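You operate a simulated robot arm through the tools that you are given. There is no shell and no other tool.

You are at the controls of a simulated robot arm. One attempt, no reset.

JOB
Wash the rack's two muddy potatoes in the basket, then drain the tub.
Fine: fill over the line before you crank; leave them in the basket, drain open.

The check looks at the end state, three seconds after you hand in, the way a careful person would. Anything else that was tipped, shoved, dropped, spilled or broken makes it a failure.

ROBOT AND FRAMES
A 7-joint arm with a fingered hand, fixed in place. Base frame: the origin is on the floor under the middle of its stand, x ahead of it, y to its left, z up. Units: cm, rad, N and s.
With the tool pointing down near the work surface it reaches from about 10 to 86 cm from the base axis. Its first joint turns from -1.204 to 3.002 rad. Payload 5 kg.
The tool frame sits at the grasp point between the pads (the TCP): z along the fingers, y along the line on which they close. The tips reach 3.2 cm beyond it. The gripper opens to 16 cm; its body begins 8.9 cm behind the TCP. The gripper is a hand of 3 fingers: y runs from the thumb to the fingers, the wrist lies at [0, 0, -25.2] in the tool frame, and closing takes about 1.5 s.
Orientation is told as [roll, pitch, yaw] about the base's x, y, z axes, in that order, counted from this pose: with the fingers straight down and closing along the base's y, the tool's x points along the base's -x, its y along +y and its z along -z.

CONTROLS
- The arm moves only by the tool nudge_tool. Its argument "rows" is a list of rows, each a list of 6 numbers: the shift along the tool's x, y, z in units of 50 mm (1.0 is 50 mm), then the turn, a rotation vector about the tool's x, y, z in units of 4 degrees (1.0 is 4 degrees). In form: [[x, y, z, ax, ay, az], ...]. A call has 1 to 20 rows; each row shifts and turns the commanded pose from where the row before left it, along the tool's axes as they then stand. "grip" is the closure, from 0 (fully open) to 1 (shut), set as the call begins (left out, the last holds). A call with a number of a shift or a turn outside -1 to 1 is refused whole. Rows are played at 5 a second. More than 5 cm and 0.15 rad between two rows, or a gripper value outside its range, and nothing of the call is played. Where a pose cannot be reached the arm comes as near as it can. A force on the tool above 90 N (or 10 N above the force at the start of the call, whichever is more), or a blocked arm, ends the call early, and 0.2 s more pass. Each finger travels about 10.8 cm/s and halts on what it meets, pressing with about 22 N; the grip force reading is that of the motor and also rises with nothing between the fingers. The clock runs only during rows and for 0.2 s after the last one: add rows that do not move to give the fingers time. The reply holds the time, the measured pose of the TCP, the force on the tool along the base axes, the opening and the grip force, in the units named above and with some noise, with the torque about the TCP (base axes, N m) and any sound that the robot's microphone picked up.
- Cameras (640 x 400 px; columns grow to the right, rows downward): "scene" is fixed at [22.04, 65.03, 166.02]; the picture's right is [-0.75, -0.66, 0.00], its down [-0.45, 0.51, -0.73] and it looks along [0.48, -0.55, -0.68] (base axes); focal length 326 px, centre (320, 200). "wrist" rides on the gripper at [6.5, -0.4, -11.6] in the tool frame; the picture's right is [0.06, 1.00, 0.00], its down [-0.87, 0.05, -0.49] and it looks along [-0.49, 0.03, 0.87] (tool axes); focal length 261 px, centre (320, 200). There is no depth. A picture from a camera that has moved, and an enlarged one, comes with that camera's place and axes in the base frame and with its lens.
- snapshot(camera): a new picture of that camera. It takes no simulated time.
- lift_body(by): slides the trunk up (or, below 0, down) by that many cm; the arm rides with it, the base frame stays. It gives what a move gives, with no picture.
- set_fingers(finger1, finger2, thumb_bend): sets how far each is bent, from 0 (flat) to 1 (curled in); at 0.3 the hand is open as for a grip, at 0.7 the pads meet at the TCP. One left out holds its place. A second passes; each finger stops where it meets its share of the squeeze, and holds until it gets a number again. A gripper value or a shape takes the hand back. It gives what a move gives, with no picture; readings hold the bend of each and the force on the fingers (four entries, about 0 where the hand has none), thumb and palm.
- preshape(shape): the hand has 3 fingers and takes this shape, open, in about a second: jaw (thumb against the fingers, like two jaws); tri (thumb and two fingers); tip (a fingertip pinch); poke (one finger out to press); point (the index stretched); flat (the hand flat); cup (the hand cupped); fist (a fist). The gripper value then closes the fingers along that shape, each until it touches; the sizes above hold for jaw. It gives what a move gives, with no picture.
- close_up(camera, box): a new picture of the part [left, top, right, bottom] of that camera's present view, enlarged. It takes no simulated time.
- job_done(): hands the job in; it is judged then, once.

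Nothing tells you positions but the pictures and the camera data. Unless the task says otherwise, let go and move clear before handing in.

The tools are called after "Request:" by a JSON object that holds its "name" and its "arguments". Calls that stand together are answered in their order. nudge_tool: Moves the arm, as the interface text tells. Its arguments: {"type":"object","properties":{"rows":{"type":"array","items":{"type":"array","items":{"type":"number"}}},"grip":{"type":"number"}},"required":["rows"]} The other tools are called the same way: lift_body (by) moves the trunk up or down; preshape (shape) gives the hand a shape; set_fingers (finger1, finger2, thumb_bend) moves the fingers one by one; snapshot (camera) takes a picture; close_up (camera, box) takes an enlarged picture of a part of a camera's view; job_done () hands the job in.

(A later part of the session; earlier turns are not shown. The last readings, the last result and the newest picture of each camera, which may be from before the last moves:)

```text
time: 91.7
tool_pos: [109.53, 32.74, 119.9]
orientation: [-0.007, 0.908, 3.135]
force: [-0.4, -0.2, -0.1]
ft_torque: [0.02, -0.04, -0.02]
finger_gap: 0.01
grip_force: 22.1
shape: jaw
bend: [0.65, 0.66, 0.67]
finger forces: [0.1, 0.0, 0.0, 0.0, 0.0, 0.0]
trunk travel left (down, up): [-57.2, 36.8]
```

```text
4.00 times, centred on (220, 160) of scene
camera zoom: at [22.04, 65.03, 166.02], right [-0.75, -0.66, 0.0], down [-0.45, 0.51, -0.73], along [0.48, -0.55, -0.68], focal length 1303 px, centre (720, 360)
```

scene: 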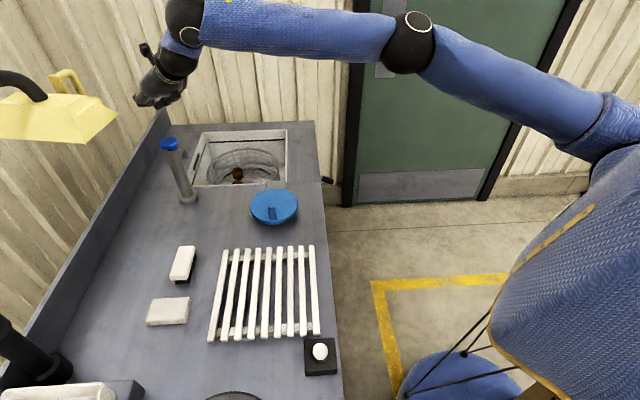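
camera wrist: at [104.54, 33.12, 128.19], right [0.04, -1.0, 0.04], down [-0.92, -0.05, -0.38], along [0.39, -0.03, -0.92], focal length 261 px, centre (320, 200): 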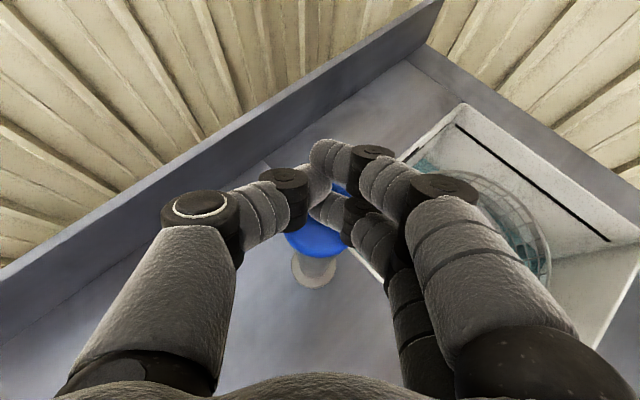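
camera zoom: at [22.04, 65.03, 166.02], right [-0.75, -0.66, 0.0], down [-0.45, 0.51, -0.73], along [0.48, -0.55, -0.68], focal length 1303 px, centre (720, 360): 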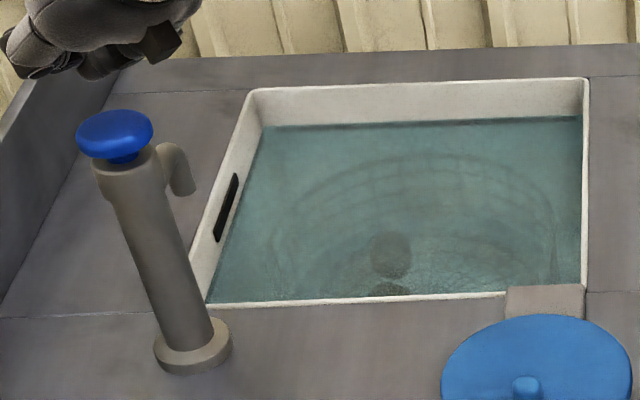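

The tap is self-closing and the level is just over the line. One more short press will leave a clear margin, still well below the rim.

Request:
{"name": "nudge_tool", "arguments": {"rows": [[-0.316, 0, 0.246, 0, 0, 0], [-0.316, 0, 0.246, 0, 0, 0], [0, 0, 0, 0, 0, 0], [0.316, 0, -0.246, 0, 0, 0], [0.316, 0, -0.246, 0, 0, 0], [0.316, 0, -0.246, 0, 0, 0]]}}

Request:
{"name": "close_up", "arguments": {"camera": "scene", "box": [140, 110, 300, 210]}}

```text
time: 93.1
tool_pos: [109.7, 32.82, 121.86]
orientation: [-0.006, 0.908, 3.137]
force: [1.0, -0.5, -0.8]
ft_torque: [-0.03, -0.02, -0.02]
finger_gap: 0.0
grip_force: 21.9
shape: jaw
bend: [0.65, 0.66, 0.67]
finger forces: [0.0, 0.0, 0.0, 0.0, 0.0, 0.0]
trunk travel left (down, up): [-57.2, 36.8]
```

```text
4.00 times, centred on (220, 160) of scene
camera zoom: at [22.04, 65.03, 166.02], right [-0.75, -0.66, 0.0], down [-0.45, 0.51, -0.73], along [0.48, -0.55, -0.68], focal length 1303 px, centre (720, 360)
```

zoom: 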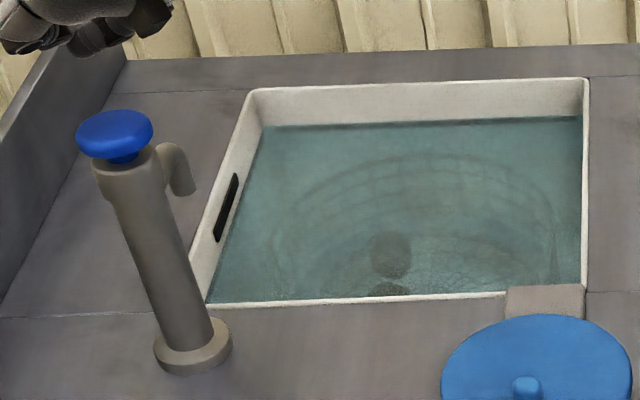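

That press was too brief to register. I'll press a little longer.

Request:
{"name": "nudge_tool", "arguments": {"rows": [[-0.316, 0, 0.246, 0, 0, 0], [-0.316, 0, 0.246, 0, 0, 0], [-0.316, 0, 0.246, 0, 0, 0], [0, 0, 0, 0, 0, 0], [0, 0, 0, 0, 0, 0]]}}

Request:
{"name": "nudge_tool", "arguments": {"rows": [[0.316, 0, -0.246, 0, 0, 0], [0.316, 0, -0.246, 0, 0, 0], [0.316, 0, -0.246, 0, 0, 0]]}}

Request:
{"name": "close_up", "arguments": {"camera": "scene", "box": [140, 110, 300, 210]}}

```text
time: 94.3
tool_pos: [109.66, 32.78, 115.9]
orientation: [-0.007, 0.91, 3.137]
force: [-0.1, 1.3, 4.4]
ft_torque: [0.02, -0.09, -0.01]
finger_gap: 0.0
grip_force: 21.7
shape: jaw
bend: [0.65, 0.66, 0.67]
finger forces: [0.0, 0.1, 0.1, 0.0, 0.1, 0.1]
trunk travel left (down, up): [-57.2, 36.8]
heard: click
```

```text
time: 95.1
tool_pos: [109.66, 32.77, 122.02]
orientation: [-0.007, 0.909, 3.137]
force: [-0.9, -0.6, 0.2]
ft_torque: [0.02, 0.01, -0.01]
finger_gap: 0.0
grip_force: 22.4
shape: jaw
bend: [0.65, 0.66, 0.67]
finger forces: [0.0, 0.0, 0.0, 0.2, 0.0, 0.0]
trunk travel left (down, up): [-57.2, 36.8]
```

```text
4.00 times, centred on (220, 160) of scene
camera zoom: at [22.04, 65.03, 166.02], right [-0.75, -0.66, 0.0], down [-0.45, 0.51, -0.73], along [0.48, -0.55, -0.68], focal length 1303 px, centre (720, 360)
```

zoom: 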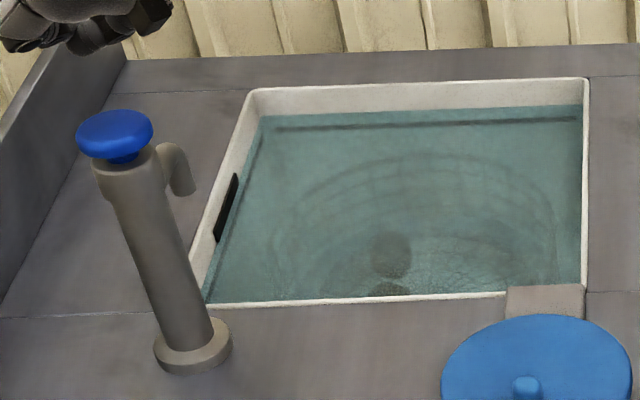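

The level is clearly over the line and the tap is off. I'll move back over the blue crank disc and bring the hand upright to see the peg.

Request:
{"name": "nudge_tool", "arguments": {"rows": [[-0.42, 0.411, -0.677, 0, 0, 0], [-0.42, 0.411, -0.677, 0, 0, 0], [-0.42, 0.411, -0.677, 0, 0, 0], [-0.42, 0.411, -0.677, 0, 0, 0], [-0.42, 0.411, -0.677, 0, 0, 0], [-0.42, 0.411, -0.677, 0, 0, 0], [-0.42, 0.411, -0.677, 0, 0, 0], [0, 0, 0, 0, 0, 0]]}}

Request:
{"name": "nudge_tool", "arguments": {"rows": [[0, 0, 0, 0, -1, 0], [0, 0, 0, 0, -1, 0], [0, 0, 0, 0, -1, 0], [0, 0, 0, 0, -1, 0], [0, 0, 0, 0, -1, 0], [0, 0, 0, 0, -1, 0], [0, 0, 0, 0, -1, 0], [0, 0, 0, 0, -1, 0], [0, 0, 0, 0, -1, 0], [0, 0, 0, 0, -1, 0], [0, 0, 0, 0, -1, 0], [0, 0, 0, 0, -1, 0], [0, 0, 0, 0, -1, 0]], "grip": 0.5}}

Request:
{"name": "snapshot", "arguments": {"camera": "wrist"}}

Request:
{"name": "snapshot", "arguments": {"camera": "scene"}}

```text
time: 96.9
tool_pos: [82.12, 18.56, 124.67]
orientation: [-0.007, 0.906, 3.135]
force: [-0.2, 0.0, 0.2]
ft_torque: [-0.03, 0.03, -0.01]
finger_gap: 0.0
grip_force: 22.0
shape: jaw
bend: [0.65, 0.66, 0.67]
finger forces: [0.1, 0.0, 0.0, 0.0, 0.0, 0.0]
trunk travel left (down, up): [-57.2, 36.8]
```

```text
time: 99.7
tool_pos: [81.9, 18.65, 124.9]
orientation: [-0.003, 0.0, -3.142]
force: [-0.7, -0.9, -0.5]
ft_torque: [-0.01, 0.01, -0.01]
finger_gap: 7.98
grip_force: 0.0
shape: jaw
bend: [0.72, 0.72, 0.7]
finger forces: [0.1, 0.0, 0.1, 0.1, 0.0, 0.0]
trunk travel left (down, up): [-57.2, 36.8]
```

```text
taken
camera wrist: at [88.38, 18.94, 136.44], right [0.06, -1.0, 0.0], down [-0.87, -0.06, 0.49], along [-0.49, -0.03, -0.87], focal length 261 px, centre (320, 200)
```

wrist: 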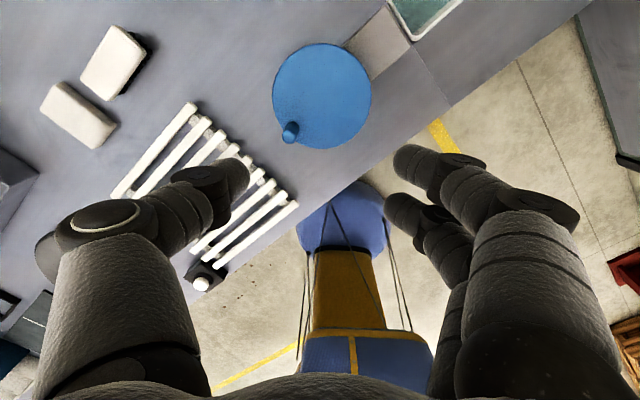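

```text
taken
```

scene: 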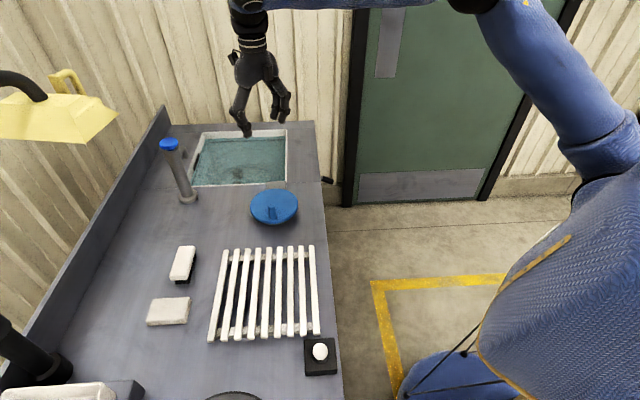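

Request:
{"name": "close_up", "arguments": {"camera": "wrist", "box": [240, 30, 400, 160]}}

Request:
{"name": "close_up", "arguments": {"camera": "scene", "box": [230, 170, 320, 240]}}

```text
3.08 times, centred on (320, 95) of wrist
camera zoom: at [88.38, 18.94, 136.44], right [0.06, -1.0, 0.0], down [-0.87, -0.06, 0.49], along [-0.49, -0.03, -0.87], focal length 802 px, centre (320, 523)
```

zoom: 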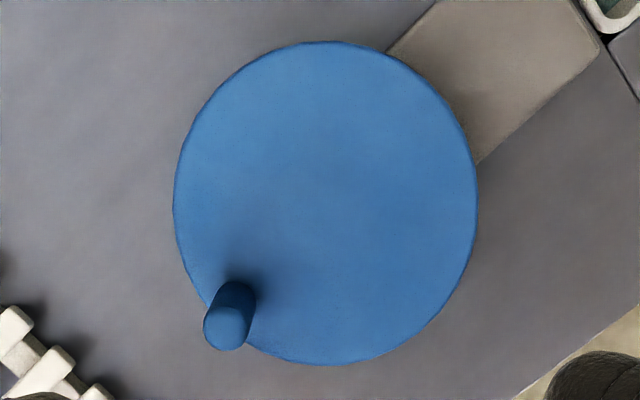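

```text
5.71 times, centred on (275, 205) of scene
camera zoom: at [22.04, 65.03, 166.02], right [-0.75, -0.66, 0.0], down [-0.45, 0.51, -0.73], along [0.48, -0.55, -0.68], focal length 1862 px, centre (577, 171)
```

zoom: 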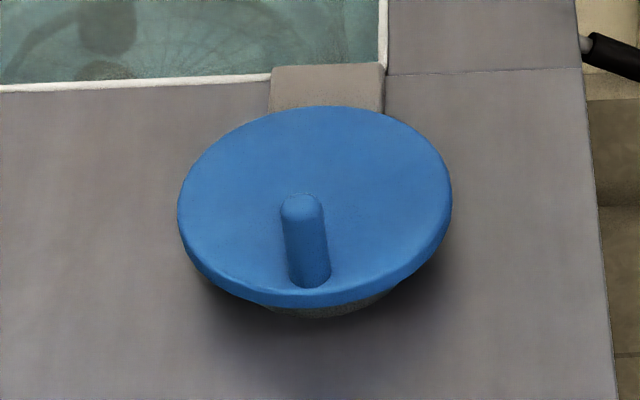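

The peg is at about (77.7,22.8), on a circle of radius about 6.4 around (82.5,18.4), with its top at z≈99. I'll first test in free air that the upright hand can reach the far side of that circle.

Request:
{"name": "nudge_tool", "arguments": {"rows": [[0.71, -0.115, 0, 0, 0, 0], [0.71, -0.115, 0, 0, 0, 0], [0, 0, 0, 0, 0, 0]]}}

Request:
{"name": "nudge_tool", "arguments": {"rows": [[0.3, 0, 0, 0, 0, 0], [0, 0, 0, 0, 0, 0]]}}

```text
time: 100.5
tool_pos: [89.48, 18.44, 125.31]
orientation: [-0.023, -0.001, 3.129]
force: [1.0, 0.9, -0.2]
ft_torque: [-0.07, 0.01, 0.01]
finger_gap: 8.03
grip_force: 0.2
shape: jaw
bend: [0.72, 0.72, 0.7]
finger forces: [0.0, 0.0, 0.1, 0.1, 0.0, 0.1]
trunk travel left (down, up): [-57.2, 36.8]
```

```text
time: 101.1
tool_pos: [89.53, 18.22, 125.06]
orientation: [-0.018, -0.002, 3.125]
force: [0.4, 0.0, 0.3]
ft_torque: [0.0, -0.04, 0.03]
finger_gap: 8.01
grip_force: 0.0
shape: jaw
bend: [0.72, 0.72, 0.7]
finger forces: [0.0, 0.0, 0.1, 0.0, 0.0, 0.1]
out of reach, approached as far as the arm can: row 1
trunk travel left (down, up): [-57.2, 36.8]
```

Request:
{"name": "nudge_tool", "arguments": {"rows": [[-0.77, -0.307, 0, 0, 1, 0], [-0.77, -0.307, 0, 0, 1, 0], [-0.77, -0.307, 0, 0, 1, 0], [0, 0, 0, 0, 0, 0]]}}

Request:
{"name": "snapshot", "arguments": {"camera": "wrist"}}

```text
time: 102.1
tool_pos: [77.39, 24.16, 123.91]
orientation: [-0.003, 0.21, 3.142]
force: [0.6, -0.4, -0.2]
ft_torque: [-0.03, 0.04, 0.0]
finger_gap: 7.98
grip_force: 0.0
shape: jaw
bend: [0.72, 0.72, 0.7]
finger forces: [0.0, 0.0, 0.0, 0.0, 0.1, 0.0]
trunk travel left (down, up): [-57.2, 36.8]
```

```text
taken
camera wrist: at [81.39, 24.53, 136.59], right [0.06, -1.0, 0.01], down [-0.95, -0.06, 0.3], along [-0.3, -0.03, -0.95], focal length 261 px, centre (320, 200)
```

wrist: 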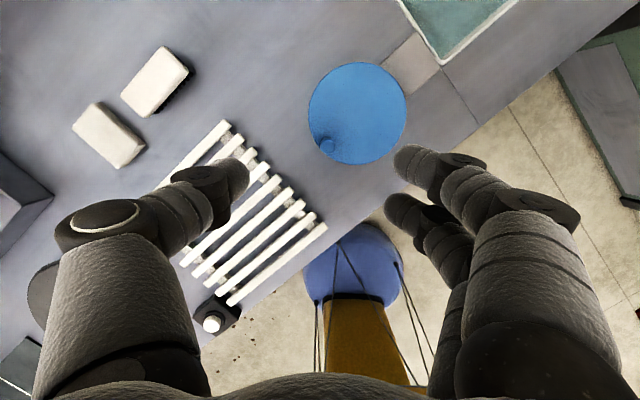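

Request:
{"name": "nudge_tool", "arguments": {"rows": [[0.06, 0.26, 0.01, 0, 0, 0], [0, 0, 0, 0, 0, 0]]}}

Request:
{"name": "lift_body", "arguments": {"by": -20}}

Request:
{"name": "snapshot", "arguments": {"camera": "wrist"}}

Request:
{"name": "snapshot", "arguments": {"camera": "scene"}}

```text
time: 102.7
tool_pos: [77.55, 22.95, 124.07]
orientation: [-0.004, 0.21, 3.143]
force: [-0.4, 0.5, 0.1]
ft_torque: [-0.05, 0.01, 0.01]
finger_gap: 8.0
grip_force: 0.0
shape: jaw
bend: [0.72, 0.72, 0.7]
finger forces: [0.0, 0.0, 0.0, 0.0, 0.1, 0.0]
trunk travel left (down, up): [-57.2, 36.8]
```

```text
time: 104.9
tool_pos: [77.75, 22.78, 103.97]
orientation: [-0.004, 0.211, 3.142]
force: [0.2, 0.4, -1.0]
ft_torque: [0.03, -0.03, 0.0]
finger_gap: 7.97
grip_force: 0.1
shape: jaw
bend: [0.72, 0.72, 0.7]
finger forces: [0.1, 0.0, 0.0, 0.1, 0.0, 0.1]
trunk travel left (down, up): [-37.2, 56.8]
```

```text
taken
camera wrist: at [81.63, 23.17, 116.71], right [0.06, -1.0, 0.01], down [-0.95, -0.06, 0.3], along [-0.3, -0.03, -0.95], focal length 261 px, centre (320, 200)
```

wrist: 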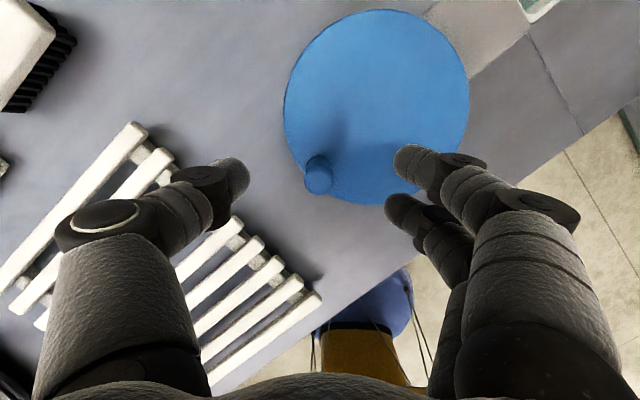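

```text
taken
```

scene: 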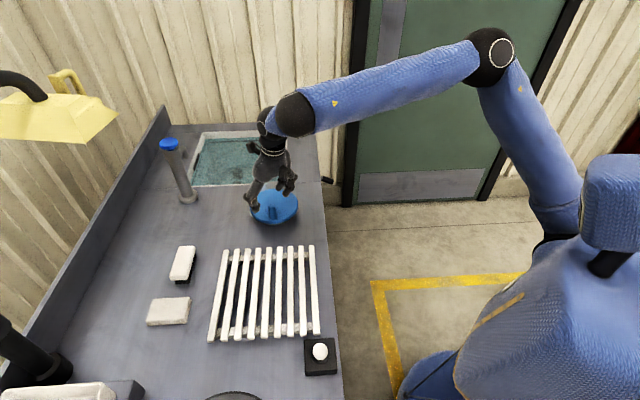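

Request:
{"name": "lift_body", "arguments": {"by": -6}}

Request:
{"name": "snapshot", "arguments": {"camera": "wrist"}}

Request:
{"name": "close_up", "arguments": {"camera": "scene", "box": [210, 120, 340, 240]}}

```text
time: 105.9
tool_pos: [77.77, 22.74, 98.24]
orientation: [-0.005, 0.212, 3.14]
force: [2.1, -0.2, 15.6]
ft_torque: [-0.76, 0.13, 0.14]
finger_gap: 7.97
grip_force: 0.1
shape: jaw
bend: [0.72, 0.74, 0.7]
finger forces: [0.0, 14.9, 0.0, 0.0, 0.1, 0.0]
trunk travel left (down, up): [-31.2, 62.8]
```

```text
taken
camera wrist: at [81.59, 23.14, 110.89], right [0.06, -1.0, 0.01], down [-0.95, -0.06, 0.3], along [-0.3, -0.03, -0.95], focal length 261 px, centre (320, 200)
```

wrist: 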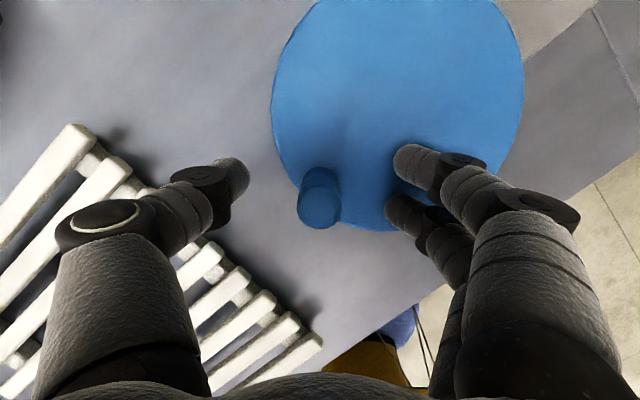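

```text
3.33 times, centred on (275, 180) of scene
camera zoom: at [22.04, 65.03, 166.02], right [-0.75, -0.66, 0.0], down [-0.45, 0.51, -0.73], along [0.48, -0.55, -0.68], focal length 1086 px, centre (470, 267)
```

zoom: 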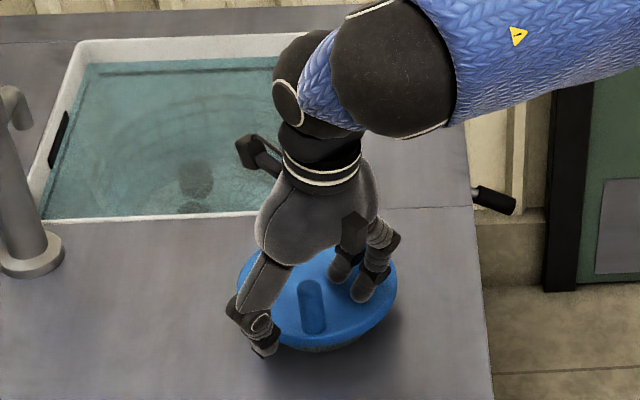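

One finger is pressing on the disc, so I'm slightly too low. I'll rise 1.2 cm, then close around the peg.

Request:
{"name": "lift_body", "arguments": {"by": 1.3}}

Request:
{"name": "nudge_tool", "arguments": {"rows": [[0, 0, 0, 0, 0, 0], [0, 0, 0, 0, 0, 0], [0, 0, 0, 0, 0, 0], [0, 0, 0, 0, 0, 0]], "grip": 0.7}}

Request:
{"name": "snapshot", "arguments": {"camera": "wrist"}}

```text
time: 106.5
tool_pos: [77.69, 22.82, 99.31]
orientation: [-0.003, 0.21, 3.142]
force: [0.4, -0.3, -1.0]
ft_torque: [0.01, 0.04, -0.01]
finger_gap: 8.03
grip_force: 0.0
shape: jaw
bend: [0.72, 0.72, 0.7]
finger forces: [0.1, 0.0, 0.0, 0.0, 0.0, 0.1]
trunk travel left (down, up): [-32.5, 61.5]
```

```text
time: 107.5
tool_pos: [77.66, 22.68, 99.36]
orientation: [-0.005, 0.209, 3.142]
force: [0.7, 0.8, 0.3]
ft_torque: [-0.02, -0.02, -0.01]
finger_gap: 4.88
grip_force: 0.2
shape: jaw
bend: [0.73, 0.73, 0.7]
finger forces: [0.0, 0.0, 0.1, 0.0, 0.0, 0.1]
trunk travel left (down, up): [-32.5, 61.5]
```

```text
taken
camera wrist: at [81.65, 23.17, 111.99], right [0.06, -1.0, 0.01], down [-0.95, -0.06, 0.3], along [-0.3, -0.03, -0.95], focal length 261 px, centre (320, 200)
```

wrist: 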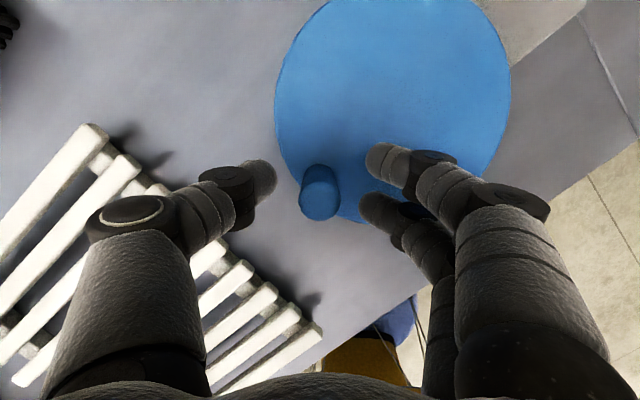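

Request:
{"name": "nudge_tool", "arguments": {"rows": [[0, 0, 0, 0, 0, 0], [0, 0, 0, 0, 0, 0], [0, 0, 0, 0, 0, 0], [0, 0, 0, 0, 0, 0]], "grip": 0.85}}

Request:
{"name": "snapshot", "arguments": {"camera": "wrist"}}

Request:
{"name": "close_up", "arguments": {"camera": "scene", "box": [230, 150, 330, 240]}}

```text
time: 108.5
tool_pos: [77.72, 22.76, 99.39]
orientation: [-0.004, 0.209, 3.141]
force: [0.4, -0.1, -0.7]
ft_torque: [0.01, 0.04, 0.0]
finger_gap: 2.47
grip_force: 0.0
shape: jaw
bend: [0.72, 0.72, 0.7]
finger forces: [0.0, 0.0, 0.0, 0.0, 0.0, 0.1]
trunk travel left (down, up): [-32.5, 61.5]
```

```text
taken
camera wrist: at [81.64, 23.17, 111.99], right [0.06, -1.0, 0.01], down [-0.95, -0.06, 0.3], along [-0.3, -0.03, -0.95], focal length 261 px, centre (320, 200)
```

wrist: 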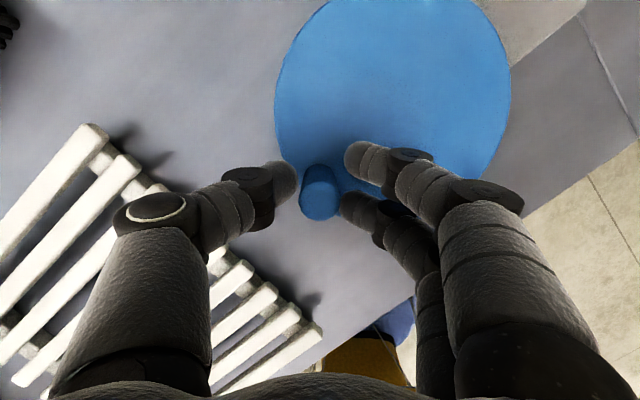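

```text
4.44 times, centred on (280, 195) of scene
camera zoom: at [22.04, 65.03, 166.02], right [-0.75, -0.66, 0.0], down [-0.45, 0.51, -0.73], along [0.48, -0.55, -0.68], focal length 1448 px, centre (498, 222)
```

zoom: 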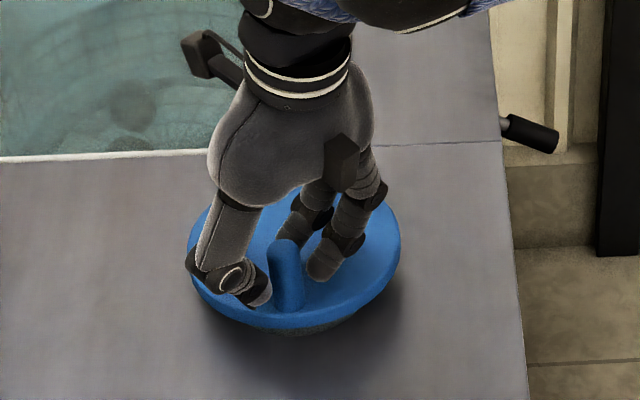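

The peg sits between the thumb and the two fingers. I'll close until the peg nests, so it can't slip out sideways.

Request:
{"name": "nudge_tool", "arguments": {"rows": [[-0.06, 0, 0, 0, 0, 0], [0, 0, 0, 0, 0, 0], [0, 0, 0, 0, 0, 0], [0, 0, 0, 0, 0, 0]], "grip": 1}}

Request:
{"name": "snapshot", "arguments": {"camera": "wrist"}}

Request:
{"name": "close_up", "arguments": {"camera": "scene", "box": [230, 150, 330, 240]}}

```text
time: 109.5
tool_pos: [77.46, 22.72, 99.28]
orientation: [-0.004, 0.21, 3.14]
force: [1.9, -2.1, -3.2]
ft_torque: [-0.12, -0.05, 0.02]
finger_gap: 0.8
grip_force: 22.2
shape: jaw
bend: [0.68, 0.71, 0.7]
finger forces: [9.8, 10.5, 0.0, 0.1, 18.3, 0.1]
trunk travel left (down, up): [-32.5, 61.5]
```

```text
taken
camera wrist: at [81.39, 23.16, 111.94], right [0.06, -1.0, 0.01], down [-0.95, -0.06, 0.3], along [-0.3, -0.03, -0.95], focal length 261 px, centre (320, 200)
```

wrist: 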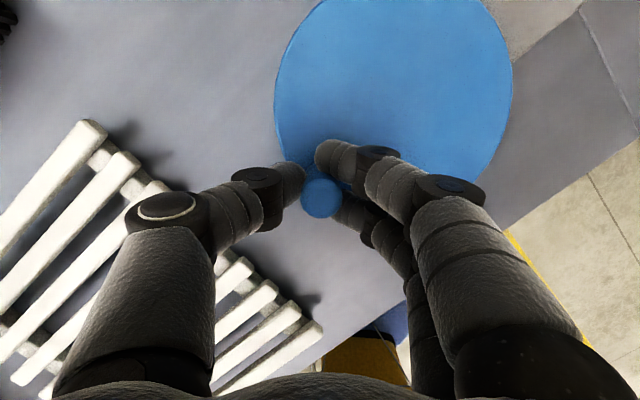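

```text
4.44 times, centred on (280, 195) of scene
camera zoom: at [22.04, 65.03, 166.02], right [-0.75, -0.66, 0.0], down [-0.45, 0.51, -0.73], along [0.48, -0.55, -0.68], focal length 1448 px, centre (498, 222)
```

zoom: 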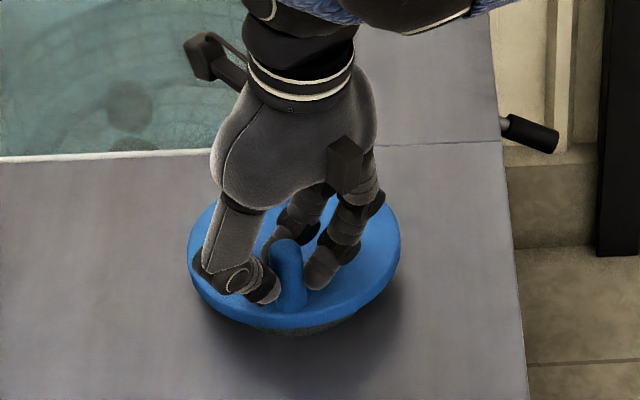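

The peg is held by all three digits. I'll start turning the crank with small circular steps and watch the forces.

Request:
{"name": "nudge_tool", "arguments": {"rows": [[-0.14, 0.177, -0.03, 0, 0, 0], [-0.108, 0.199, -0.023, 0, 0, 0], [-0.073, 0.216, -0.015, 0, 0, 0]]}}

Request:
{"name": "snapshot", "arguments": {"camera": "wrist"}}

Request:
{"name": "close_up", "arguments": {"camera": "scene", "box": [160, 110, 330, 240]}}

```text
time: 110.3
tool_pos: [76.01, 19.81, 99.25]
orientation: [-0.004, 0.209, 3.14]
force: [5.5, -5.7, -6.4]
ft_torque: [-0.18, 0.06, 0.2]
finger_gap: 0.7
grip_force: 21.8
shape: jaw
bend: [0.67, 0.71, 0.71]
finger forces: [12.5, 13.7, 0.1, 0.0, 14.3, 0.1]
trunk travel left (down, up): [-32.5, 61.5]
```

```text
taken
camera wrist: at [79.86, 20.13, 111.96], right [0.06, -1.0, 0.01], down [-0.95, -0.05, 0.3], along [-0.3, -0.03, -0.95], focal length 261 px, centre (320, 200)
```

wrist: 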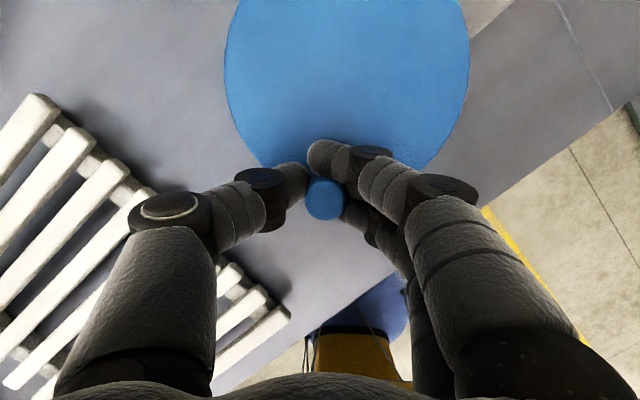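

```text
3.08 times, centred on (245, 175) of scene
camera zoom: at [22.04, 65.03, 166.02], right [-0.75, -0.66, 0.0], down [-0.45, 0.51, -0.73], along [0.48, -0.55, -0.68], focal length 1002 px, centre (551, 277)
```

zoom: 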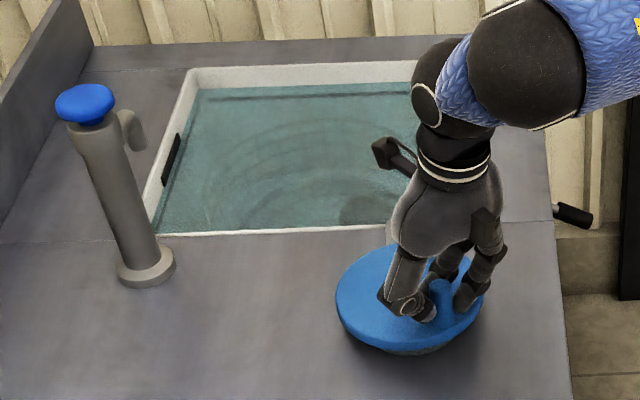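

The disc and basket are turning together with low forces. Next I'll do half a revolution and check.

Request:
{"name": "nudge_tool", "arguments": {"rows": [[-0.035, 0.408, -0.007, 0, 0, 0], [0.09, 0.399, 0.019, 0, 0, 0], [0.206, 0.351, 0.044, 0, 0, 0], [0.302, 0.268, 0.064, 0, 0, 0], [0.368, 0.16, 0.078, 0, 0, 0], [0.399, 0.036, 0.085, 0, 0, 0], [0.39, -0.092, 0.083, 0, 0, 0], [0.343, -0.211, 0.073, 0, 0, 0], [0.262, -0.309, 0.056, 0, 0, 0], [0.156, -0.377, 0.033, 0, 0, 0]]}}

Request:
{"name": "snapshot", "arguments": {"camera": "wrist"}}

Request:
{"name": "close_up", "arguments": {"camera": "scene", "box": [160, 110, 330, 240]}}

```text
time: 112.5
tool_pos: [88.93, 16.42, 99.32]
orientation: [-0.007, 0.215, 3.139]
force: [41.5, -25.3, 24.7]
ft_torque: [-1.39, -0.72, 1.59]
finger_gap: 0.98
grip_force: 22.1
shape: jaw
bend: [0.71, 0.69, 0.71]
finger forces: [0.0, 47.7, 0.0, 0.0, 0.1, 0.0]
trunk travel left (down, up): [-32.5, 61.5]
```

```text
taken
camera wrist: at [92.78, 16.74, 112.12], right [0.06, -1.0, 0.01], down [-0.95, -0.05, 0.29], along [-0.29, -0.02, -0.96], focal length 261 px, centre (320, 200)
```

wrist: 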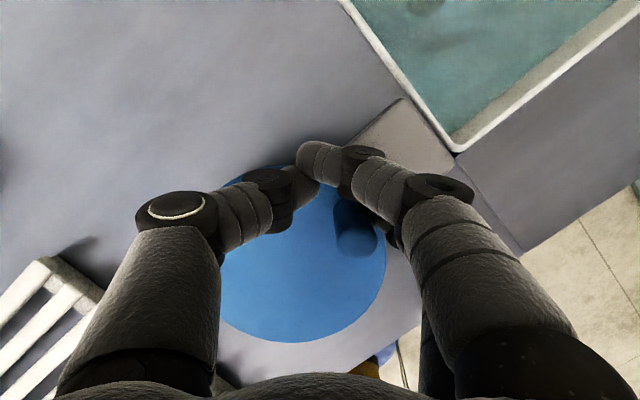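

```text
3.08 times, centred on (245, 175) of scene
camera zoom: at [22.04, 65.03, 166.02], right [-0.75, -0.66, 0.0], down [-0.45, 0.51, -0.73], along [0.48, -0.55, -0.68], focal length 1002 px, centre (551, 277)
```

zoom: 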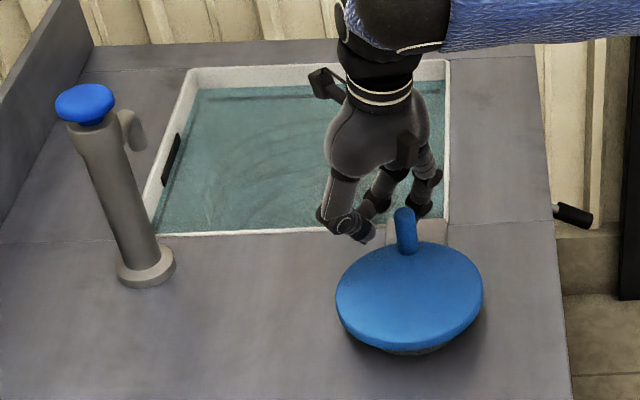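

The peg slipped past one finger, which is now pressing on it from outside. I'll ease off along the load, lift clear, and then push the peg around from behind with closed fingers. That way it can't escape.

Request:
{"name": "nudge_tool", "arguments": {"rows": [[0.156, 0.1, 0.033, 0, 0, 0], [0, 0, 0, 0, 0, 0]]}}

Request:
{"name": "snapshot", "arguments": {"camera": "wrist"}}

```text
time: 113.1
tool_pos: [89.44, 16.26, 99.04]
orientation: [-0.006, 0.209, -3.14]
force: [26.1, -14.7, 2.0]
ft_torque: [-0.5, -0.62, 0.82]
finger_gap: 0.63
grip_force: 21.9
shape: jaw
bend: [0.71, 0.69, 0.71]
finger forces: [0.0, 29.7, 0.0, 0.0, 0.0, 0.1]
trunk travel left (down, up): [-32.5, 61.5]
```

```text
taken
camera wrist: at [93.37, 16.59, 111.68], right [0.06, -1.0, 0.01], down [-0.95, -0.06, 0.3], along [-0.3, -0.03, -0.95], focal length 261 px, centre (320, 200)
```

wrist: 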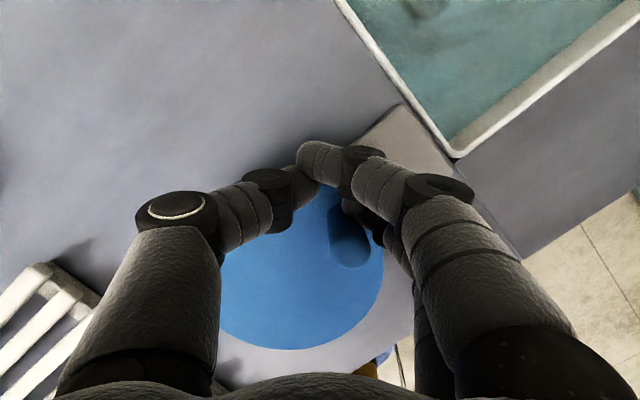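

Request:
{"name": "nudge_tool", "arguments": {"rows": [[0.2, 0.13, 0.042, 0, 0, 0], [0, 0, 0, 0, 0, 0]]}}

Request:
{"name": "snapshot", "arguments": {"camera": "wrist"}}

```text
time: 113.7
tool_pos: [90.23, 15.68, 99.22]
orientation: [-0.006, 0.209, -3.142]
force: [0.6, 0.8, -1.2]
ft_torque: [-0.02, -0.03, 0.01]
finger_gap: 0.32
grip_force: 22.0
shape: jaw
bend: [0.71, 0.73, 0.71]
finger forces: [0.1, 2.1, 0.1, 0.0, 0.1, 0.1]
trunk travel left (down, up): [-32.5, 61.5]
```

```text
taken
camera wrist: at [94.18, 16.05, 111.89], right [0.06, -1.0, 0.01], down [-0.95, -0.06, 0.3], along [-0.3, -0.03, -0.95], focal length 261 px, centre (320, 200)
```

wrist: 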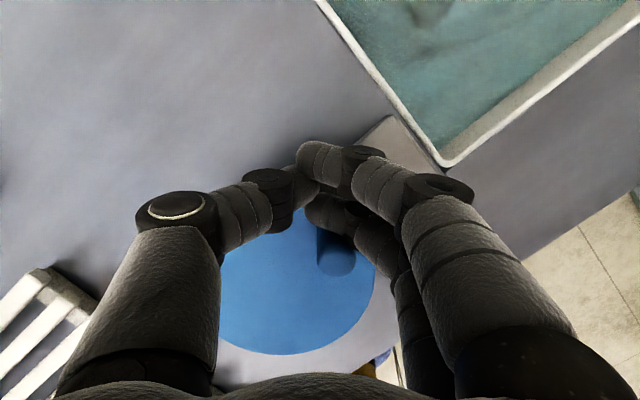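

The hand is free and sits on the far side of the peg, now at about 315°. I'll use the closed fingertips as a pusher and sweep clockwise along the peg's circle, slowly at first.

Request:
{"name": "nudge_tool", "arguments": {"rows": [[-0.186, -0.15, -0.04, 0, 0, 0], [-0.186, -0.15, -0.04, 0, 0, 0], [0, 0, 0, 0, 0, 0]]}}

Request:
{"name": "snapshot", "arguments": {"camera": "wrist"}}

```text
time: 114.5
tool_pos: [88.04, 17.77, 99.09]
orientation: [-0.005, 0.206, -3.135]
force: [0.8, 0.0, 0.1]
ft_torque: [-0.02, -0.01, -0.01]
finger_gap: 0.31
grip_force: 21.1
shape: jaw
bend: [0.71, 0.73, 0.71]
finger forces: [0.0, 0.1, 0.0, 0.0, 0.0, 0.1]
trunk travel left (down, up): [-32.5, 61.5]
```

```text
taken
camera wrist: at [92.04, 18.07, 111.68], right [0.07, -1.0, 0.01], down [-0.95, -0.06, 0.3], along [-0.3, -0.03, -0.95], focal length 261 px, centre (320, 200)
```

wrist: 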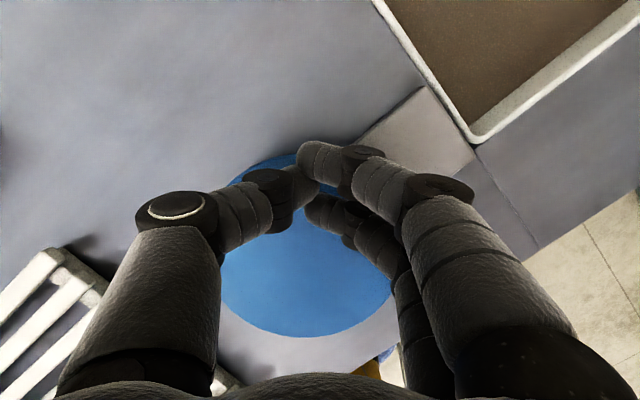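

The water has turned brown, so mud is coming off. I'll check from the scene camera.

Request:
{"name": "close_up", "arguments": {"camera": "scene", "box": [160, 110, 330, 240]}}

Request:
{"name": "close_up", "arguments": {"camera": "scene", "box": [170, 120, 300, 195]}}

```text
3.08 times, centred on (245, 175) of scene
camera zoom: at [22.04, 65.03, 166.02], right [-0.75, -0.66, 0.0], down [-0.45, 0.51, -0.73], along [0.48, -0.55, -0.68], focal length 1002 px, centre (551, 277)
```

zoom: 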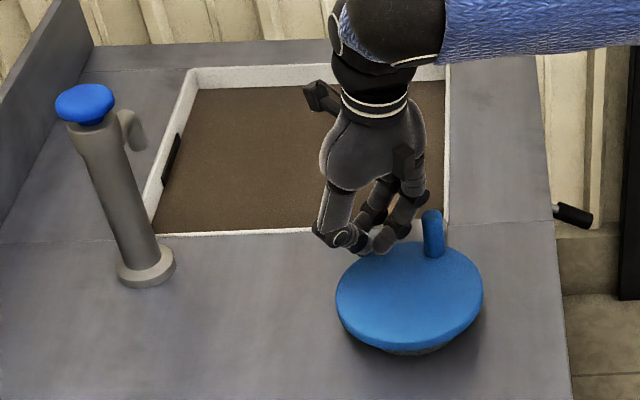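

```text
4.92 times, centred on (235, 158) of scene
camera zoom: at [22.04, 65.03, 166.02], right [-0.75, -0.66, 0.0], down [-0.45, 0.51, -0.73], along [0.48, -0.55, -0.68], focal length 1604 px, centre (738, 409)
```

zoom: 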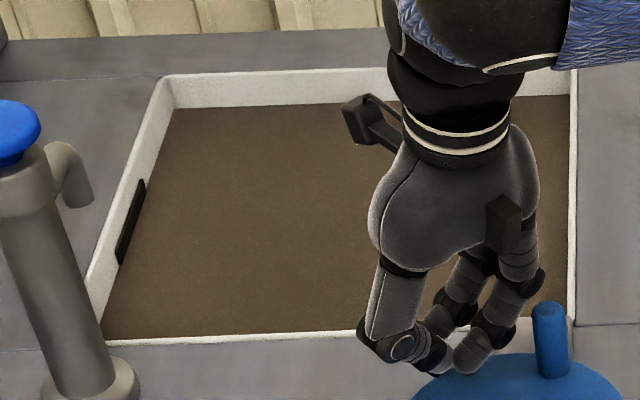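

The mud is coming off, but I'll keep cranking for several full turns to be thorough, sweeping the pusher clockwise behind the peg.

Request:
{"name": "nudge_tool", "arguments": {"rows": [[-0.02, 0.225, -0.004, 0, 0, 0], [-0.057, 0.219, -0.012, 0, 0, 0], [-0.094, 0.206, -0.02, 0, 0, 0], [-0.127, 0.186, -0.027, 0, 0, 0], [-0.157, 0.16, -0.033, 0, 0, 0], [-0.182, 0.13, -0.039, 0, 0, 0], [-0.201, 0.096, -0.043, 0, 0, 0], [-0.214, 0.059, -0.046, 0, 0, 0]]}}

Request:
{"name": "snapshot", "arguments": {"camera": "wrist"}}

Request:
{"name": "close_up", "arguments": {"camera": "scene", "box": [160, 110, 330, 240]}}

```text
time: 116.3
tool_pos: [82.97, 10.55, 99.13]
orientation: [-0.004, 0.209, -3.143]
force: [-0.5, 0.3, 0.0]
ft_torque: [0.0, 0.0, 0.02]
finger_gap: 0.3
grip_force: 21.7
shape: jaw
bend: [0.71, 0.73, 0.71]
finger forces: [0.0, 0.0, 0.0, 0.0, 0.0, 0.0]
trunk travel left (down, up): [-32.5, 61.5]
```

```text
taken
camera wrist: at [86.89, 10.97, 111.84], right [0.06, -1.0, 0.01], down [-0.95, -0.06, 0.3], along [-0.3, -0.03, -0.95], focal length 261 px, centre (320, 200)
```

wrist: 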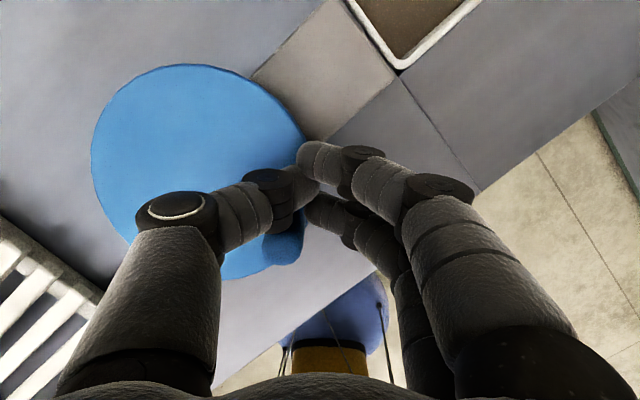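

```text
3.08 times, centred on (245, 175) of scene
camera zoom: at [22.04, 65.03, 166.02], right [-0.75, -0.66, 0.0], down [-0.45, 0.51, -0.73], along [0.48, -0.55, -0.68], focal length 1002 px, centre (551, 277)
```

zoom: 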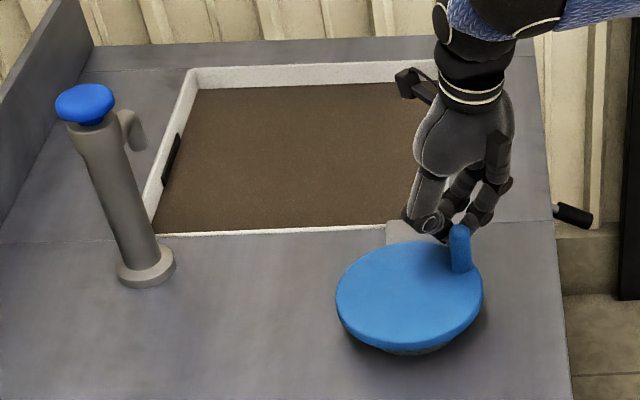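

Request:
{"name": "nudge_tool", "arguments": {"rows": [[-0.366, -0.27, -0.078, 0, 0, 0], [-0.383, -0.112, -0.081, 0, 0, 0], [-0.33, -0.228, -0.07, 0, 0, 0], [-0.245, -0.321, -0.052, 0, 0, 0], [-0.136, -0.382, -0.029, 0, 0, 0], [-0.014, -0.407, -0.003, 0, 0, 0], [0.11, -0.391, 0.023, 0, 0, 0], [0.223, -0.337, 0.047, 0, 0, 0], [0.314, -0.251, 0.067, 0, 0, 0], [0.374, -0.139, 0.08, 0, 0, 0]]}}

Request:
{"name": "snapshot", "arguments": {"camera": "wrist"}}

Request:
{"name": "close_up", "arguments": {"camera": "scene", "box": [160, 110, 330, 240]}}

```text
time: 117.2
tool_pos: [77.99, 14.54, 99.27]
orientation: [-0.015, 0.22, 3.131]
force: [48.9, 28.9, 0.1]
ft_torque: [-0.2, 0.17, -1.83]
finger_gap: 0.67
grip_force: 22.2
shape: jaw
bend: [0.71, 0.74, 0.74]
finger forces: [0.1, 0.0, 0.0, 0.1, 56.5, 0.1]
trunk travel left (down, up): [-32.5, 61.5]
stopped in row 4: the force on the tool passed its limit at 103 N (the readings are from after the stop); the commanded pose is now the measured one
```

```text
taken
camera wrist: at [81.69, 14.88, 112.02], right [0.06, -1.0, 0.0], down [-0.96, -0.05, 0.29], along [-0.29, -0.02, -0.96], focal length 261 px, centre (320, 200)
```

wrist: 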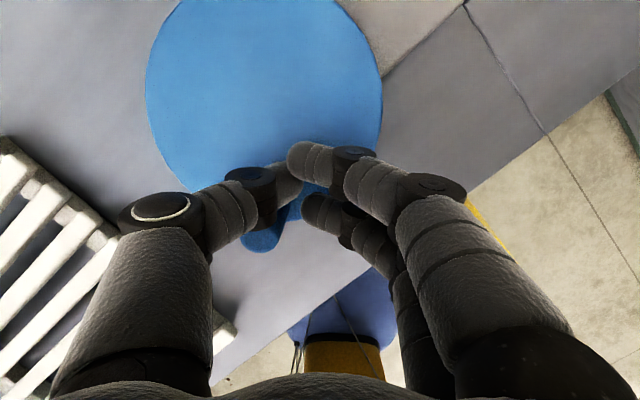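

```text
3.08 times, centred on (245, 175) of scene
camera zoom: at [22.04, 65.03, 166.02], right [-0.75, -0.66, 0.0], down [-0.45, 0.51, -0.73], along [0.48, -0.55, -0.68], focal length 1002 px, centre (551, 277)
```

zoom: 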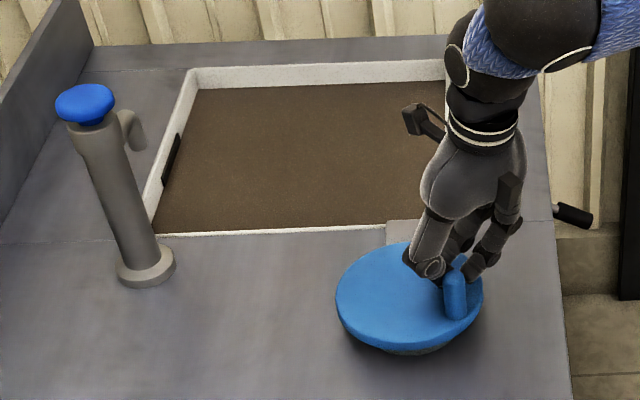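

The closed hand acts like a wide bar rather than a post and jammed on the peg. I'll back off, lift clear, and try a single extended finger as a slimmer pusher.

Request:
{"name": "nudge_tool", "arguments": {"rows": [[0.2, -0.1, 0.04, 0, 0, 0], [0.1, -0.05, 0.02, 0, 0, 0], [0, 0, 0, 0, 0, 0]]}}

Request:
{"name": "lift_body", "arguments": {"by": 12}}

Request:
{"name": "preshape", "arguments": {"shape": "poke"}}

Request:
{"name": "snapshot", "arguments": {"camera": "wrist"}}

Request:
{"name": "snapshot", "arguments": {"camera": "scene"}}

```text
time: 118.0
tool_pos: [78.9, 15.27, 99.47]
orientation: [-0.012, 0.216, 3.138]
force: [0.0, -0.1, -0.3]
ft_torque: [0.03, -0.02, 0.04]
finger_gap: 0.27
grip_force: 22.6
shape: jaw
bend: [0.71, 0.73, 0.71]
finger forces: [0.1, 0.0, 0.0, 0.1, 0.0, 0.1]
trunk travel left (down, up): [-32.5, 61.5]
```

```text
time: 119.5
tool_pos: [78.85, 15.02, 111.43]
orientation: [-0.013, 0.22, 3.135]
force: [0.5, 0.4, -0.4]
ft_torque: [0.03, 0.03, 0.02]
finger_gap: 0.27
grip_force: 21.7
shape: jaw
bend: [0.71, 0.73, 0.71]
finger forces: [0.0, 0.0, 0.0, 0.0, 0.0, 0.0]
trunk travel left (down, up): [-44.5, 49.5]
```

```text
time: 120.4
tool_pos: [78.93, 15.14, 111.59]
orientation: [-0.012, 0.22, 3.134]
force: [0.3, -0.1, 0.0]
ft_torque: [0.05, 0.03, 0.0]
finger_gap: 0.0
grip_force: 0.1
shape: poke
bend: [1.0, 1.0, 0.46]
finger forces: [0.0, 0.0, 0.1, 0.0, 0.1, 0.0]
trunk travel left (down, up): [-44.5, 49.5]
```

```text
taken
camera wrist: at [82.74, 15.43, 124.22], right [0.06, -1.0, 0.0], down [-0.96, -0.05, 0.29], along [-0.29, -0.02, -0.96], focal length 261 px, centre (320, 200)
```

wrist: 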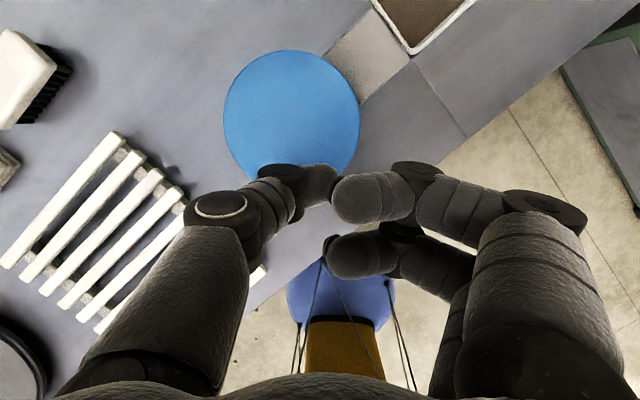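

```text
taken
```

scene: 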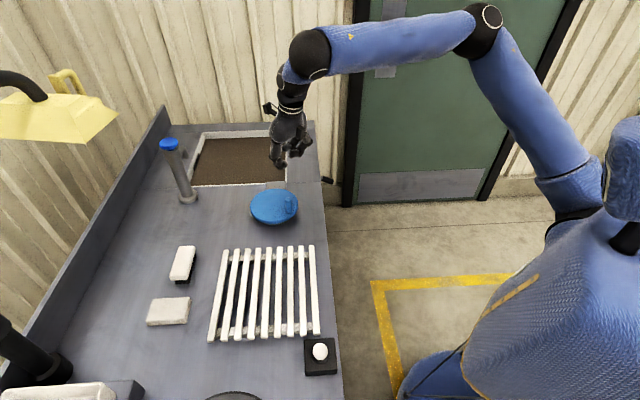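

Mud is clearly in the water, so the wash has taken. I'll go open the drain and inspect the potatoes; if they aren't clean I can refill and crank again. First I'll move the hand to open space in front of the counter near the lever.

Request:
{"name": "preshape", "arguments": {"shape": "jaw"}}

Request:
{"name": "nudge_tool", "arguments": {"rows": [[0, 0.9, -0.05, 0, 0, 0], [0, 0.9, 0, 0, 0, 0], [0, 0.9, 0, 0, 0, 0], [0, 0.9, 0, 0, 0, 0], [0, 0.9, 0, 0, 0, 0], [0, 0.9, 0, 0, 0, 0], [0, 0.9, 0, 0, 0, 0], [0, 0.9, 0, 0, 0, 0], [0, 0, 0, 0, 0, 0]], "grip": 1}}

Request:
{"name": "snapshot", "arguments": {"camera": "wrist"}}

Request:
{"name": "close_up", "arguments": {"camera": "scene", "box": [160, 110, 330, 240]}}

```text
time: 121.3
tool_pos: [78.91, 15.14, 111.46]
orientation: [-0.012, 0.22, 3.135]
force: [-0.3, -0.7, -0.4]
ft_torque: [-0.01, 0.02, -0.02]
finger_gap: 15.98
grip_force: 0.0
shape: jaw
bend: [0.3, 0.3, 0.3]
finger forces: [0.1, 0.0, 0.1, 0.1, 0.0, 0.0]
trunk travel left (down, up): [-44.5, 49.5]
```

```text
time: 123.3
tool_pos: [78.56, -20.91, 111.28]
orientation: [-0.013, 0.219, 3.136]
force: [-1.2, 0.3, -0.3]
ft_torque: [0.0, -0.02, 0.01]
finger_gap: 0.0
grip_force: 22.0
shape: jaw
bend: [0.65, 0.65, 0.67]
finger forces: [0.0, 0.0, 0.1, 0.1, 0.0, 0.0]
trunk travel left (down, up): [-44.5, 49.5]
```

```text
taken
camera wrist: at [82.43, -20.66, 124.09], right [0.06, -1.0, 0.0], down [-0.96, -0.05, 0.29], along [-0.29, -0.02, -0.96], focal length 261 px, centre (320, 200)
```

wrist: 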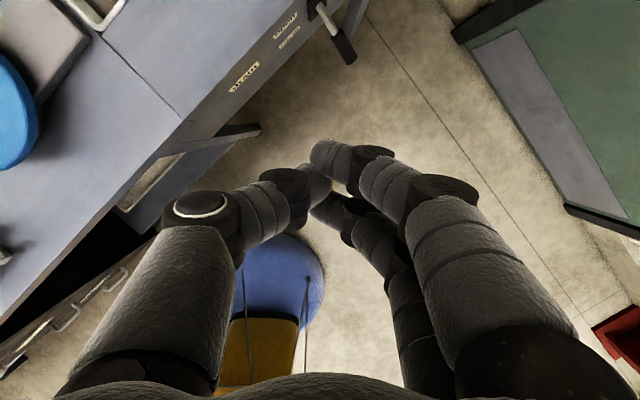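

```text
3.08 times, centred on (245, 175) of scene
camera zoom: at [22.04, 65.03, 166.02], right [-0.75, -0.66, 0.0], down [-0.45, 0.51, -0.73], along [0.48, -0.55, -0.68], focal length 1002 px, centre (551, 277)
```

zoom: 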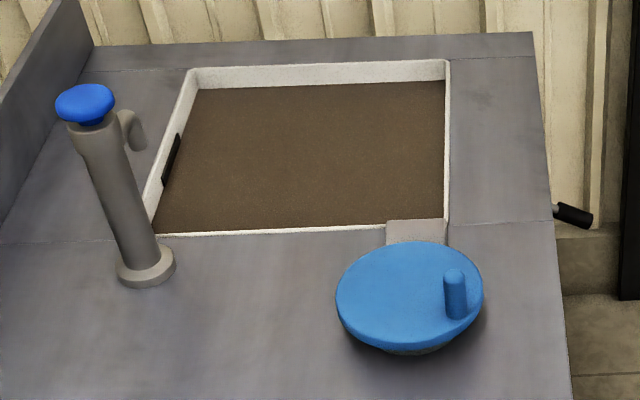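

The lever sits at about (94,-26,69), as estimated. I'll turn the hand to point along azimuth −15° and tilt it to horizontal here in free space.

Request:
{"name": "nudge_tool", "arguments": {"rows": [[0, 0, 0, -0.204, 0, 0.915], [0, 0, 0, -0.204, 0, 0.915], [0, 0, 0, -0.204, 0, 0.915], [0, 0, 0, -0.204, 0, 0.915], [0, 0, 0, 0, 1, 0], [0, 0, 0, 0, 1, 0], [0, 0, 0, 0, 1, 0], [0, 0, 0, 0, 1, 0], [0, 0, 0, 0, 1, 0], [0, 0, 0, 0, 1, 0], [0, 0, 0, 0, 1, 0], [0, 0, 0, 0, 1, 0], [0, 0, 0, 0, 1, 0], [0, 0, 0, 0, 1, 0], [0, 0, 0, 0, 1, 0], [0, 0, 0, 0, 1, 0]]}}

Request:
{"name": "nudge_tool", "arguments": {"rows": [[0, 0, 0, 0, 1, 0], [0, 0, 0, 0, 1, 0], [0, 0, 0, 0, 1, 0], [0, 0, 0, 0, 1, 0], [0, 0, 0, 0, 1, 0], [0, 0, 0, 0, 1, 0], [0, 0, 0, 0, 1, 0], [0, 0, 0, 0, 0, 0]]}}

Request:
{"name": "snapshot", "arguments": {"camera": "wrist"}}

Request:
{"name": "snapshot", "arguments": {"camera": "scene"}}

```text
time: 126.7
tool_pos: [78.69, -20.78, 111.3]
orientation: [-0.021, 1.056, 2.856]
force: [0.2, 0.6, 0.7]
ft_torque: [0.0, 0.01, -0.02]
finger_gap: 0.0
grip_force: 22.0
shape: jaw
bend: [0.65, 0.65, 0.67]
finger forces: [0.1, 0.0, 0.0, 0.0, 0.0, 0.0]
trunk travel left (down, up): [-44.5, 49.5]
```

```text
time: 128.5
tool_pos: [78.71, -20.96, 111.26]
orientation: [-0.432, 1.542, 2.444]
force: [-0.6, 0.1, -0.8]
ft_torque: [-0.04, -0.02, 0.02]
finger_gap: 0.02
grip_force: 22.3
shape: jaw
bend: [0.65, 0.65, 0.67]
finger forces: [0.0, 0.0, 0.0, 0.0, 0.0, 0.0]
trunk travel left (down, up): [-44.5, 49.5]
```

```text
taken
camera wrist: at [67.81, -17.65, 118.11], right [-0.26, -0.96, 0.05], down [-0.51, 0.09, -0.86], along [0.82, -0.25, -0.51], focal length 261 px, centre (320, 200)
```

wrist: 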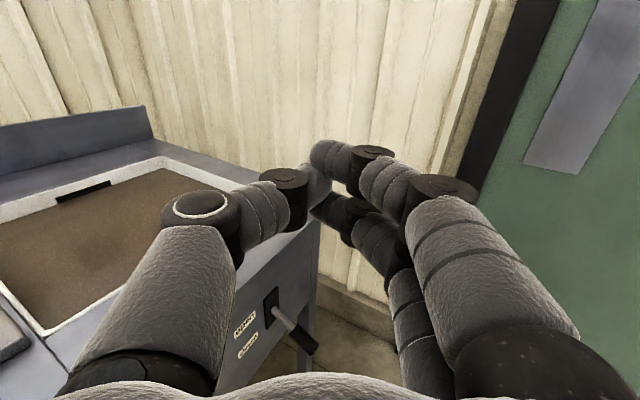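

```text
taken
```

scene: 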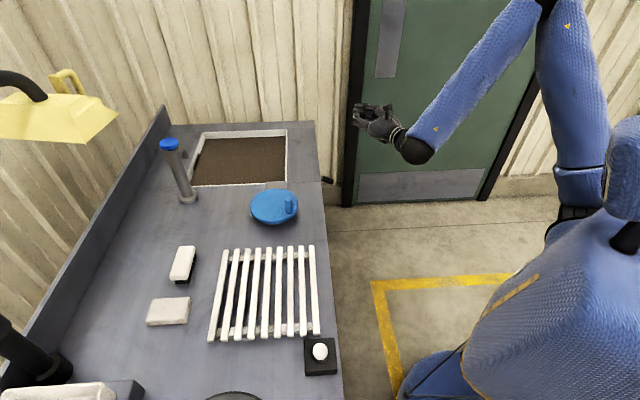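

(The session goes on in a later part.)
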